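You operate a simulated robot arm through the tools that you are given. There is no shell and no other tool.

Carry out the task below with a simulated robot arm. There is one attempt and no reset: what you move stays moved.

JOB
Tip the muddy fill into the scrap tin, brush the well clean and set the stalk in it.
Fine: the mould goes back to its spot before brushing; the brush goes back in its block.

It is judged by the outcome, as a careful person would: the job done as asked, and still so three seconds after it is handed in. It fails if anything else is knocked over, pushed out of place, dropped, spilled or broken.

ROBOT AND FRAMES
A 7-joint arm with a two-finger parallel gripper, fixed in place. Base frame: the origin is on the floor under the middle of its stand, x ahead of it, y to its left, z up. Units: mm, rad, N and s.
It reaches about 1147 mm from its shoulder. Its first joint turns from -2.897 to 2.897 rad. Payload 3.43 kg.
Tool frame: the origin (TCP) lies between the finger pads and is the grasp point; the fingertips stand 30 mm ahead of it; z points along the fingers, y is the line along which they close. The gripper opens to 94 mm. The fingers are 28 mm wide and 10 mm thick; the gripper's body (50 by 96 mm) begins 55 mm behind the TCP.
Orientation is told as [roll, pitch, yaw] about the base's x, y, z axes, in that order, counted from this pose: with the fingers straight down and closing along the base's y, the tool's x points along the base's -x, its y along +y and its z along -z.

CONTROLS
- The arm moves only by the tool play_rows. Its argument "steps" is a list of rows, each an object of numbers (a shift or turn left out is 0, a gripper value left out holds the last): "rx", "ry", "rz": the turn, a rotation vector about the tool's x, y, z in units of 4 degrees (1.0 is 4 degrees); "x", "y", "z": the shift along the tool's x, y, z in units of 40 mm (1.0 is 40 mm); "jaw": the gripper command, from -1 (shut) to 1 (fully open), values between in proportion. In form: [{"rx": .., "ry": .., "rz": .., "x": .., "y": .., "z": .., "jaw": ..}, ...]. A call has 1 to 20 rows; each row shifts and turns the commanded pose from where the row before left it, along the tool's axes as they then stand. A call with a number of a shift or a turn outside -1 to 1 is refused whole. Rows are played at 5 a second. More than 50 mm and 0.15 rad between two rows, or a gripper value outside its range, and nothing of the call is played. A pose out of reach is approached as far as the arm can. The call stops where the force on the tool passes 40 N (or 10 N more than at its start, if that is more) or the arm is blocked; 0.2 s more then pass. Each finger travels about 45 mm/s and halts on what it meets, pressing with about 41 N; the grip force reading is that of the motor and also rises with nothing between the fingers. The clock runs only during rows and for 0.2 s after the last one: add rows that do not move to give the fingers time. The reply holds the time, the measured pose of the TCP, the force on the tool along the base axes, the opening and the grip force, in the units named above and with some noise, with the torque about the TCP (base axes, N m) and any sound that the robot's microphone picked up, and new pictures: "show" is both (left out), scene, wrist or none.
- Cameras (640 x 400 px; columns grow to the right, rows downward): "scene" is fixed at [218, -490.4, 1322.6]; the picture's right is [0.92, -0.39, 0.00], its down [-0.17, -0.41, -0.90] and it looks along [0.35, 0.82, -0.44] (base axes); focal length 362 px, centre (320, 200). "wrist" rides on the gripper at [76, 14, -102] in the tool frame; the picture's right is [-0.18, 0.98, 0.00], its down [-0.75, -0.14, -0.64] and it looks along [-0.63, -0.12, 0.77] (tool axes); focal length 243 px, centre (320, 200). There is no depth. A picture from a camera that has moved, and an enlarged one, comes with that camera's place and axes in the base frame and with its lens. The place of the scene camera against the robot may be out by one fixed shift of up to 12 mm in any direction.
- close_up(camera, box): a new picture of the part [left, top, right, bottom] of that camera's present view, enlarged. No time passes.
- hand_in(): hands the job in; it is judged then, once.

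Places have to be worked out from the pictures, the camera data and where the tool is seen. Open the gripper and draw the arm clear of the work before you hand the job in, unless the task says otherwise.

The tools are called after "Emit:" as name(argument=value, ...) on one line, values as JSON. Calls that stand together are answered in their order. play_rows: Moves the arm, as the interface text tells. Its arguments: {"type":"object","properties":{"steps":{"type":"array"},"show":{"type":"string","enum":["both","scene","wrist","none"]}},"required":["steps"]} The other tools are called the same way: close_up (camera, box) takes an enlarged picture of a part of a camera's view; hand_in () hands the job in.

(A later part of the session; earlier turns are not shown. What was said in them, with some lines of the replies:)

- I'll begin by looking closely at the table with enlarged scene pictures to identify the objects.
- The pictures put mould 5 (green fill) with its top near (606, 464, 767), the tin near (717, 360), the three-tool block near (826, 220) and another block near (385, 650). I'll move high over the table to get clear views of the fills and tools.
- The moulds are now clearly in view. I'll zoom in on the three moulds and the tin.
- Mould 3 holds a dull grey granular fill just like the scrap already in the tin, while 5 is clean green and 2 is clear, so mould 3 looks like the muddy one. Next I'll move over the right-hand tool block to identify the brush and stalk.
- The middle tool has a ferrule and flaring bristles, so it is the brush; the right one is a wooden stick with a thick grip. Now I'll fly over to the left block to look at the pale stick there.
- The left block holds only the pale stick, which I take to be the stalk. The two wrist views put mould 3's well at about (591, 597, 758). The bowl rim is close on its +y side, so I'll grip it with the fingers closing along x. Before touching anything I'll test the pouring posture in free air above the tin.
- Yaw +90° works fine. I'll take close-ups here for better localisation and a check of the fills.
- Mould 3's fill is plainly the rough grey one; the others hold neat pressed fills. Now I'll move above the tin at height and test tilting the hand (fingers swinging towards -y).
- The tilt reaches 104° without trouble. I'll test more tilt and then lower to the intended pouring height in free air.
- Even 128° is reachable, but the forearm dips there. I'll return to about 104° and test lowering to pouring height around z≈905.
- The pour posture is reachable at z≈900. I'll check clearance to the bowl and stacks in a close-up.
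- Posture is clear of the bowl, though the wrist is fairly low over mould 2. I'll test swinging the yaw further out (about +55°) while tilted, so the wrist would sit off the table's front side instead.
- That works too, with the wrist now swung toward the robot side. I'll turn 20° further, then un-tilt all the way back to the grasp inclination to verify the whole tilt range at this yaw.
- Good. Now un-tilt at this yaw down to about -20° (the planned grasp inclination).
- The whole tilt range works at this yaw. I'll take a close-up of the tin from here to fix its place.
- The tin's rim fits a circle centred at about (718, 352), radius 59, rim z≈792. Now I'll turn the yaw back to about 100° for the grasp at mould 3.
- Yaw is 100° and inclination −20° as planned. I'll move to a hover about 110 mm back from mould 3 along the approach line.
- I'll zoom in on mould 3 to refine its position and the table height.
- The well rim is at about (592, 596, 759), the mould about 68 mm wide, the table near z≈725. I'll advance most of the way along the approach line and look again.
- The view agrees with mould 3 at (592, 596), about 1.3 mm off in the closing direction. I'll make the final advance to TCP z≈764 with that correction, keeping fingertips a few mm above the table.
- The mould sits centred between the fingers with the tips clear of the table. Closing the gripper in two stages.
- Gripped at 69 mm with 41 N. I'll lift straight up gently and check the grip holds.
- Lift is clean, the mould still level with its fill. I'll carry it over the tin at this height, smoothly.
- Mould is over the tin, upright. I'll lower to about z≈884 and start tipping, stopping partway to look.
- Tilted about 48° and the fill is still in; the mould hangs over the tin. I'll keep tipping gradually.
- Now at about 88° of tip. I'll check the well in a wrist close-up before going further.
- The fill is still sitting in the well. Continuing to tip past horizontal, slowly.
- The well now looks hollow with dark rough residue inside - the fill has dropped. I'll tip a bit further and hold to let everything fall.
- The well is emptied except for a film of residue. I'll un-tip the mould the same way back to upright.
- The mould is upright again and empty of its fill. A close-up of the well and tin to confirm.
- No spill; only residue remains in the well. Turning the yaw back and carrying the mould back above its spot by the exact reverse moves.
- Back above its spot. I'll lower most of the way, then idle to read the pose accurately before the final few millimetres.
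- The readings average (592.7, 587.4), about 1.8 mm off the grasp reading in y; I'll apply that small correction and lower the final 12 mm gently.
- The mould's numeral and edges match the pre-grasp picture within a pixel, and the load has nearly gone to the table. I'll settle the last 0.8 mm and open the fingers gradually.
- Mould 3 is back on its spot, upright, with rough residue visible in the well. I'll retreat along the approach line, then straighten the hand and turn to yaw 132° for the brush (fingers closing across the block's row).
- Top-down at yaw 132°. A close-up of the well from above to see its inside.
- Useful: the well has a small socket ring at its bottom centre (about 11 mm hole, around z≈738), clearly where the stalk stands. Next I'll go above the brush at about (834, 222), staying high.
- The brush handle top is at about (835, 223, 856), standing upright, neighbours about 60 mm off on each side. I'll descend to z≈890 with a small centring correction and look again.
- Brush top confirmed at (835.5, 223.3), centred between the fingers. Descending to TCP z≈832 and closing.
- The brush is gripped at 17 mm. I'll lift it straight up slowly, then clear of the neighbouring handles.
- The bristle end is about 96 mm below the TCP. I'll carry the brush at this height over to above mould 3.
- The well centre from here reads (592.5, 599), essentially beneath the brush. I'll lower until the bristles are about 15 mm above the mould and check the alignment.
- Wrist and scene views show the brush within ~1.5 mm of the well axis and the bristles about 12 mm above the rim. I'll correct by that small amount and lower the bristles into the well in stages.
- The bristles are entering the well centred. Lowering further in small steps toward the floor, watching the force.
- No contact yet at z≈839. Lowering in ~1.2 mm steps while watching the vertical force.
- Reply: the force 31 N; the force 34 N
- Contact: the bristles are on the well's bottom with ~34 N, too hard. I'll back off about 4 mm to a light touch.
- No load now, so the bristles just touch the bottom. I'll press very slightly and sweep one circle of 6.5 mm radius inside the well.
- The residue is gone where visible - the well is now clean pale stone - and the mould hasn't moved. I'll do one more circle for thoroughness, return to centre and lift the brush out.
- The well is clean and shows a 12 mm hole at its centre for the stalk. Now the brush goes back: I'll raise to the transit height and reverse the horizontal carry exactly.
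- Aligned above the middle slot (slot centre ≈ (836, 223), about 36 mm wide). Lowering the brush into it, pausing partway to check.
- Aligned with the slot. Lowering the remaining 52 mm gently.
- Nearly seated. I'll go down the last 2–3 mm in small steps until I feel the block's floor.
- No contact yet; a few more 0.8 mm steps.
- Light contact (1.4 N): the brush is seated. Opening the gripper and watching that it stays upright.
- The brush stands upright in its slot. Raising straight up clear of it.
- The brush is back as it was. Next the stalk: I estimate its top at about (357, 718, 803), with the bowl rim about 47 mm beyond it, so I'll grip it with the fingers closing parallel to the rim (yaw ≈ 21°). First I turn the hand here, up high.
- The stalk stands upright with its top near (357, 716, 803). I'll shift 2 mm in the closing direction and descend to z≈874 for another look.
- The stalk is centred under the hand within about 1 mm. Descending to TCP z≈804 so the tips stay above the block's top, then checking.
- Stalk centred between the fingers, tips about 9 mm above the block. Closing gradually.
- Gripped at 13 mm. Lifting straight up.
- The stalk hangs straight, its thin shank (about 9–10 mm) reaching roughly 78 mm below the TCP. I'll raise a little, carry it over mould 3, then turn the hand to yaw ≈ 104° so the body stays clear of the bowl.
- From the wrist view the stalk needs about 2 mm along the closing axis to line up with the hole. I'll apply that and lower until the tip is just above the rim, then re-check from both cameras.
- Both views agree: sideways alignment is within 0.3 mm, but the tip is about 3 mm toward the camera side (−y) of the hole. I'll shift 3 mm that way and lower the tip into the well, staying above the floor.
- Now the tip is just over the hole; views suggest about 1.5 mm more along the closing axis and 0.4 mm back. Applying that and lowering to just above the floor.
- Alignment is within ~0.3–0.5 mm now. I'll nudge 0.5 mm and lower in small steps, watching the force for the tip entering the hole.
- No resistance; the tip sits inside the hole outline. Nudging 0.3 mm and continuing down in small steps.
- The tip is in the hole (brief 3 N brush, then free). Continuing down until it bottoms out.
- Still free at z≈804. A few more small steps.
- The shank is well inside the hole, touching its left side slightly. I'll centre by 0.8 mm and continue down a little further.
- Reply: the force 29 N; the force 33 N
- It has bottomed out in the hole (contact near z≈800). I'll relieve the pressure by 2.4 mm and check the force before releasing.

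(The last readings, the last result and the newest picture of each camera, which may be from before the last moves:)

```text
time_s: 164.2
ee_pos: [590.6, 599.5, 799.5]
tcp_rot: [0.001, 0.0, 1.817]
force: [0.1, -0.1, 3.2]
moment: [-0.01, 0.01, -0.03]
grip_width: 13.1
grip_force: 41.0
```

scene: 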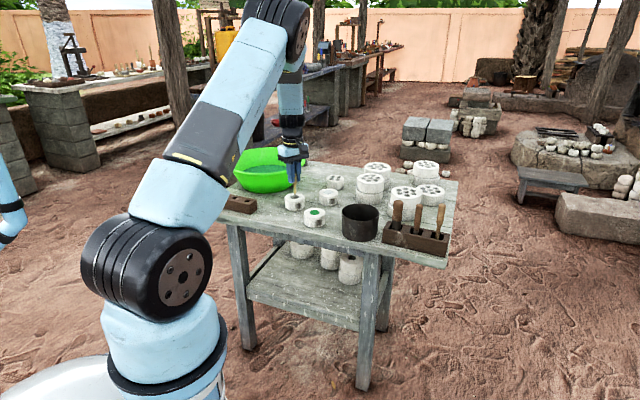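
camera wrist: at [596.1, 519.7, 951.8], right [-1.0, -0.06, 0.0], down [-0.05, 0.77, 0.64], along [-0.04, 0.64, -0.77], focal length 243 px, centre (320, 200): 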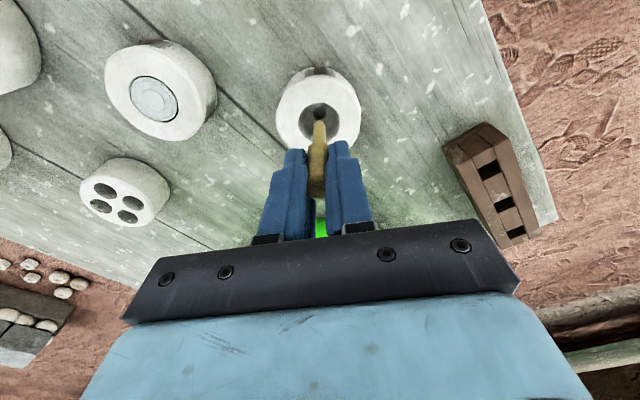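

Only about 3 N of light contact remains. Opening the fingers slowly and watching the stalk.

Emit:
play_rows(steps=[{"z": -0.008}, {"jaw": -0.68}, {"jaw": -0.64}, {"jaw": -0.58}, {"jaw": -0.45}, {"jaw": -0.2}, {"jaw": 0.1}, {"jaw": 0.2}, {}], show="both")

Emit:
close_up(camera="scene", box=[270, 160, 320, 215])

Emit:
close_up(camera="wrist", box=[250, 80, 390, 220])

```text
time_s: 166.2
ee_pos: [590.0, 599.4, 800.6]
tcp_rot: [-0.001, -0.001, 1.816]
force: [-0.4, -0.8, -0.3]
moment: [0.0, -0.01, 0.01]
grip_width: 56.4
grip_force: 0.0
camera wrist: at [595.6, 522.3, 903.8], right [-1.0, -0.06, 0.0], down [-0.05, 0.77, 0.64], along [-0.04, 0.64, -0.77], focal length 243 px, centre (320, 200)
```

scene: 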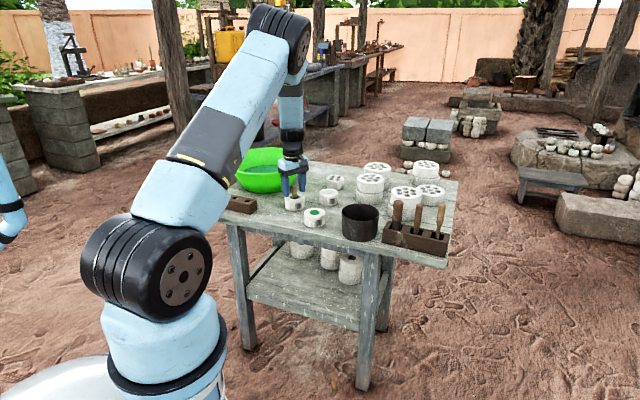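
wrist: 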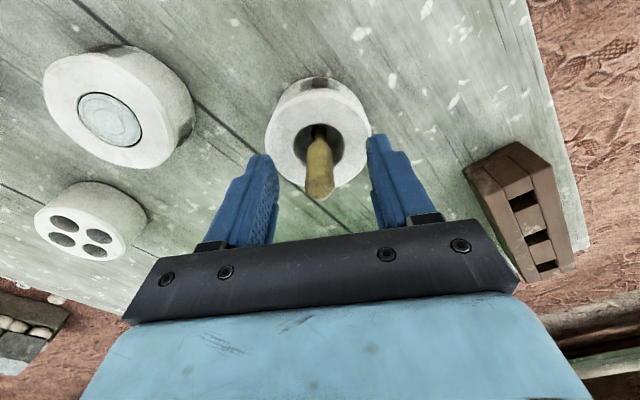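

```text
7.27 times, centred on (295, 188) of scene
camera zoom: at [218.0, -490.4, 1322.6], right [0.92, -0.39, 0.0], down [-0.17, -0.41, -0.9], along [0.35, 0.82, -0.44], focal length 2630 px, centre (502, 291)
```

zoom: 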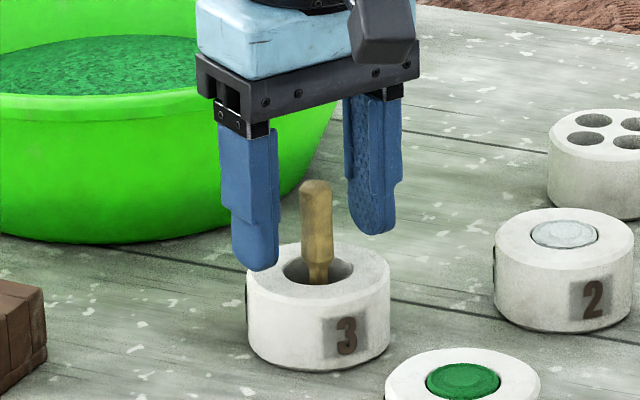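

```text
2.86 times, centred on (320, 150) of wrist
camera zoom: at [595.6, 522.3, 903.8], right [-1.0, -0.06, 0.0], down [-0.05, 0.77, 0.64], along [-0.04, 0.64, -0.77], focal length 693 px, centre (320, 343)
```

zoom: 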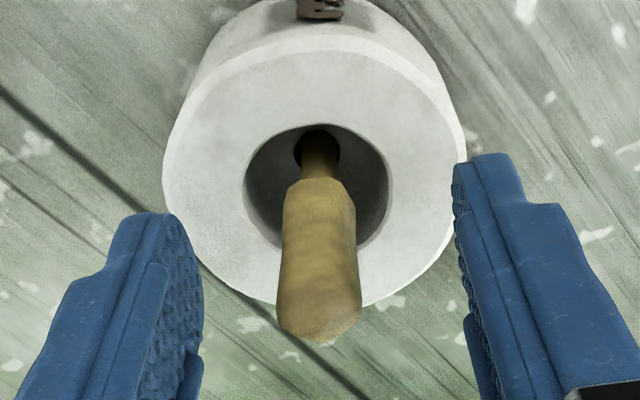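

The stalk stands upright in the well on its own. Withdrawing straight up.

Emit:
play_rows(steps=[{"z": -0.2}, {"z": -0.5}, {"z": -0.8}, {"z": -0.8}, {"z": -0.8}, {"z": -0.8}, {"z": -0.8}, {}], show="both")

Emit:
close_up(camera="scene", box=[200, 150, 340, 230])

Emit:
close_up(camera="scene", box=[330, 150, 470, 250])

```text
time_s: 168.0
ee_pos: [590.9, 601.8, 989.4]
tcp_rot: [-0.001, 0.001, 1.814]
force: [0.2, -0.2, -0.7]
moment: [0.0, -0.02, -0.02]
grip_width: 56.7
grip_force: 0.0
camera wrist: at [596.7, 524.2, 1092.6], right [-1.0, -0.06, 0.0], down [-0.05, 0.76, 0.64], along [-0.04, 0.64, -0.77], focal length 243 px, centre (320, 200)
```

scene: 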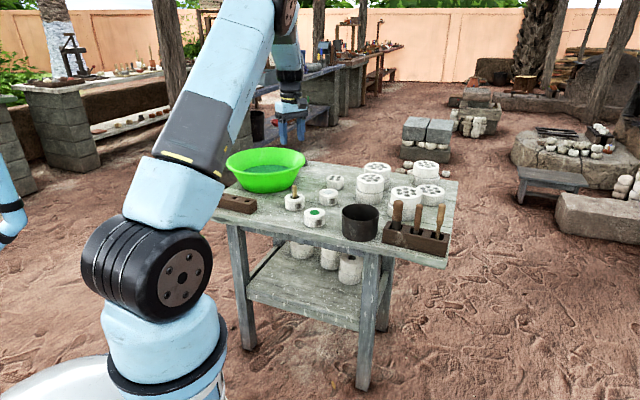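
wrist: 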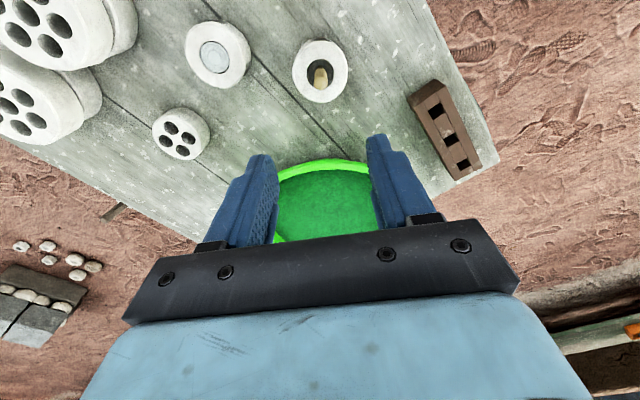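

```text
4.57 times, centred on (270, 190) of scene
camera zoom: at [218.0, -490.4, 1322.6], right [0.92, -0.39, 0.0], down [-0.17, -0.41, -0.9], along [0.35, 0.82, -0.44], focal length 1653 px, centre (549, 246)
```

zoom: 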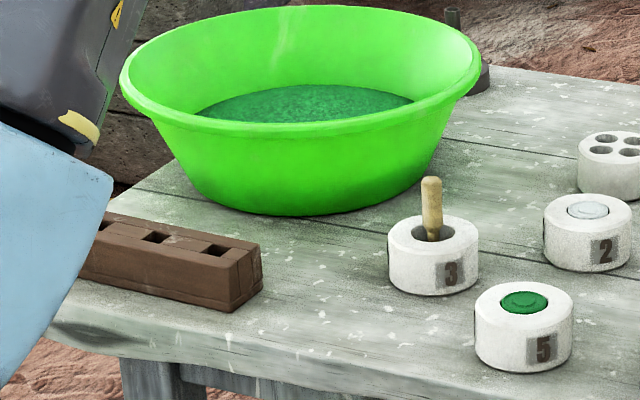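

```text
4.00 times, centred on (400, 200) of scene
camera zoom: at [218.0, -490.4, 1322.6], right [0.92, -0.39, 0.0], down [-0.17, -0.41, -0.9], along [0.35, 0.82, -0.44], focal length 1446 px, centre (0, 200)
```

zoom: 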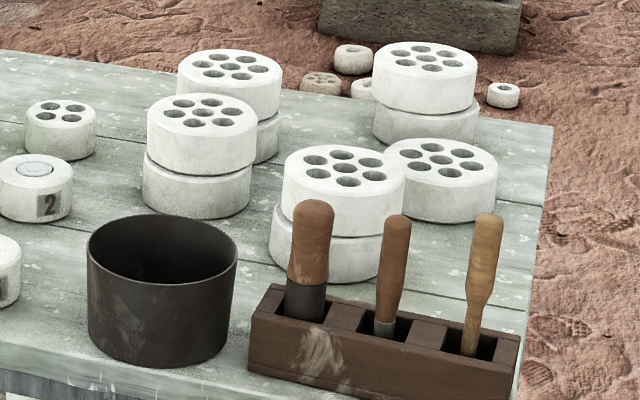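

All looks in order. I'll compare mould 3 against its original picture with the same close-up, then draw the arm back and open the gripper fully.

Emit:
close_up(camera="scene", box=[275, 170, 355, 220])

Emit:
close_up(camera="wrist", box=[290, 30, 350, 110])

Emit:
play_rows(steps=[{"z": -0.6, "jaw": 1}, {"z": -0.5, "jaw": 1}, {"x": 0.5}, {"x": 0.8}, {"x": 0.8}, {"x": 0.8}, {"x": 0.8}, {"x": 0.5}, {}], show="both")

```text
8.00 times, centred on (315, 195) of scene
camera zoom: at [218.0, -490.4, 1322.6], right [0.92, -0.39, 0.0], down [-0.17, -0.41, -0.9], along [0.35, 0.82, -0.44], focal length 2893 px, centre (360, 240)
```

zoom: 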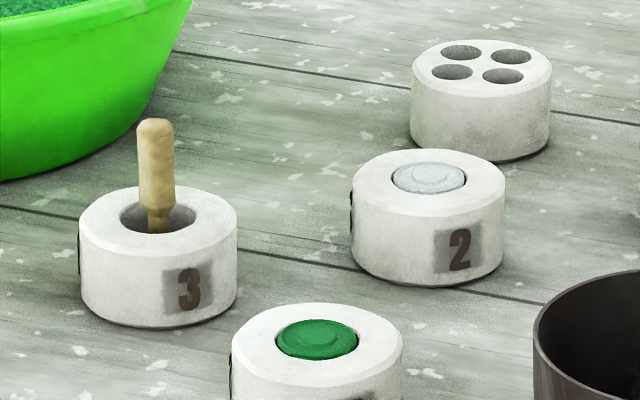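

```text
5.00 times, centred on (320, 70) of wrist
camera zoom: at [596.7, 524.2, 1092.6], right [-1.0, -0.06, 0.0], down [-0.05, 0.76, 0.64], along [-0.04, 0.64, -0.77], focal length 1213 px, centre (320, 850)
```

zoom: 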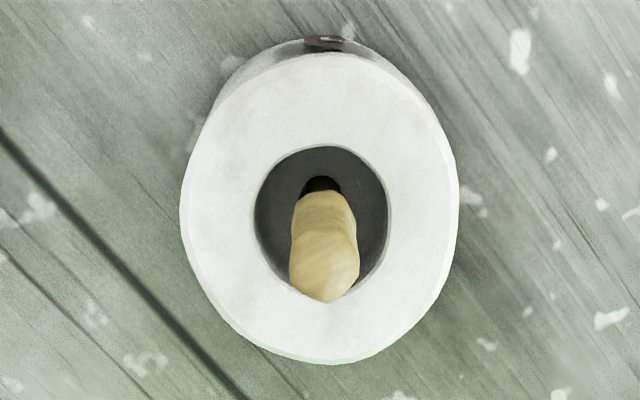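

```text
time_s: 170.0
ee_pos: [631.4, 437.6, 1032.2]
tcp_rot: [0.0, -0.002, 1.815]
force: [-0.2, 0.0, 0.7]
moment: [-0.01, -0.03, 0.02]
grip_width: 94.1
grip_force: 0.1
camera wrist: at [637.3, 359.9, 1135.7], right [-1.0, -0.06, 0.0], down [-0.05, 0.76, 0.64], along [-0.04, 0.64, -0.77], focal length 243 px, centre (320, 200)
```

scene: 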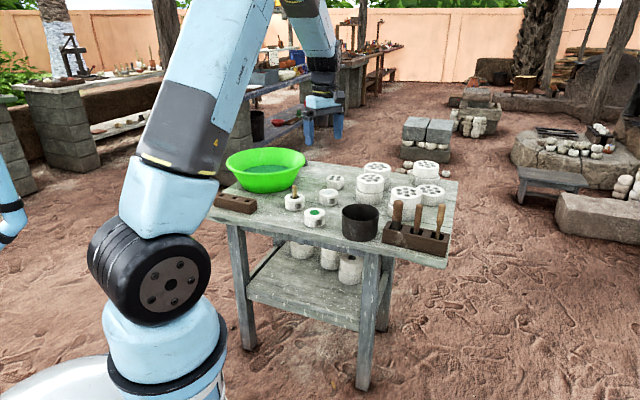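
wrist: 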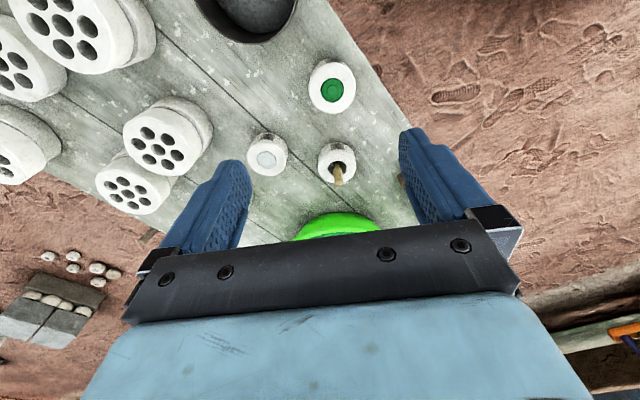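

Mould 3 matches its original image to the pixel, with the stalk standing in its socket. I'll draw the arm back away from the table and take a last look.

Emit:
play_rows(steps=[{"x": 0.25, "y": 0.39}, {"x": 0.5, "y": 0.788}, {"x": 0.5, "y": 0.788}, {"x": 0.5, "y": 0.788}, {"x": 0.5, "y": 0.788}, {"x": 0.5, "y": 0.788}, {"x": 0.5, "y": 0.788}, {"x": 0.25, "y": 0.39}, {}, {}, {}, {}, {}], show="both")

Emit:
close_up(camera="scene", box=[190, 130, 470, 280])

Emit:
close_up(camera="wrist", box=[200, 60, 440, 240])

```text
time_s: 172.8
ee_pos: [450.4, 246.1, 1032.2]
tcp_rot: [-0.001, -0.001, 1.815]
force: [0.9, 0.1, -0.9]
moment: [0.0, -0.01, -0.03]
grip_width: 94.3
grip_force: 0.1
camera wrist: at [455.4, 169.4, 1135.1], right [-1.0, -0.06, 0.0], down [-0.05, 0.76, 0.64], along [-0.04, 0.64, -0.77], focal length 243 px, centre (320, 200)
```

scene: 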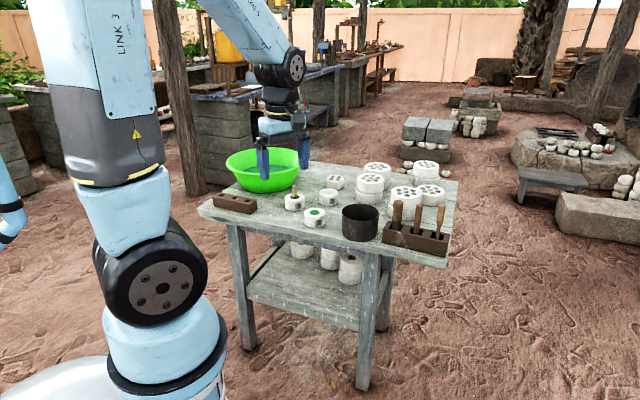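
wrist: 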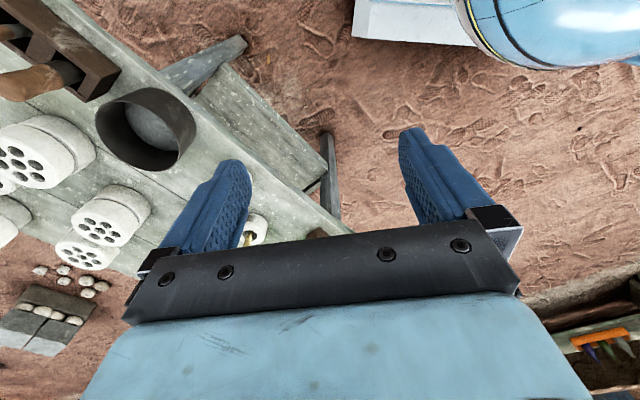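

```text
2.29 times, centred on (330, 205) of scene
camera zoom: at [218.0, -490.4, 1322.6], right [0.92, -0.39, 0.0], down [-0.17, -0.41, -0.9], along [0.35, 0.82, -0.44], focal length 826 px, centre (297, 189)
```

zoom: 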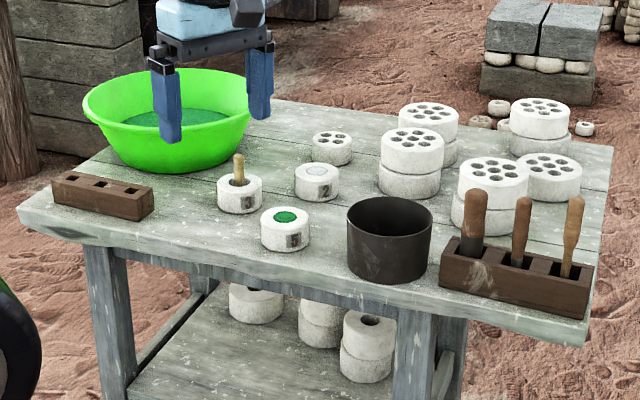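

```text
2.22 times, centred on (320, 150) of wrist
camera zoom: at [455.4, 169.4, 1135.1], right [-1.0, -0.06, 0.0], down [-0.05, 0.76, 0.64], along [-0.04, 0.64, -0.77], focal length 539 px, centre (320, 311)
```

zoom: 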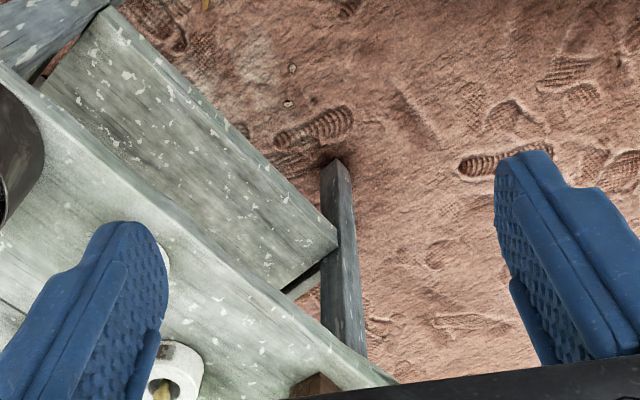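

The final pictures show the muddy fill tipped out, the well brushed clean and the stalk standing in it. Mould 3 is on its spot, the brush is in its block, nothing else has moved, and the arm is clear with the gripper open. Handing in.

Emit:
hand_in()

```text
The job is handed in.
```

I tipped the muddy fill from mould 3 into the scrap tin, brushed the well clean and stood the stalk in it. The job is handed in; I haven't seen the judging result.

- **Which mould:** I took mould 3 as the muddy one. Its fill was rough grey like the scrap already in the tin, while moulds 2 and 5 held clean pressed fills.
- **Tipping:** The fill dropped into the tin with nothing visible spilled on the table. Mould 3 went back to its spot before brushing, and its final position matches the first picture to within a pixel.
- **Brushing:** The residue was gone after two passes round the well. The brush is back upright in its block.
- **Stalk:** I took the stalk to be the pale stick in the left block. It stands upright on its own in the hole at the bottom of the well.

While feeling for the bottom, I pressed briefly at about 33 N with both the brush and the stalk. I saw no damage and nothing moved.

The arm is drawn clear of the table with the gripper open, and nothing else on the table looks disturbed.
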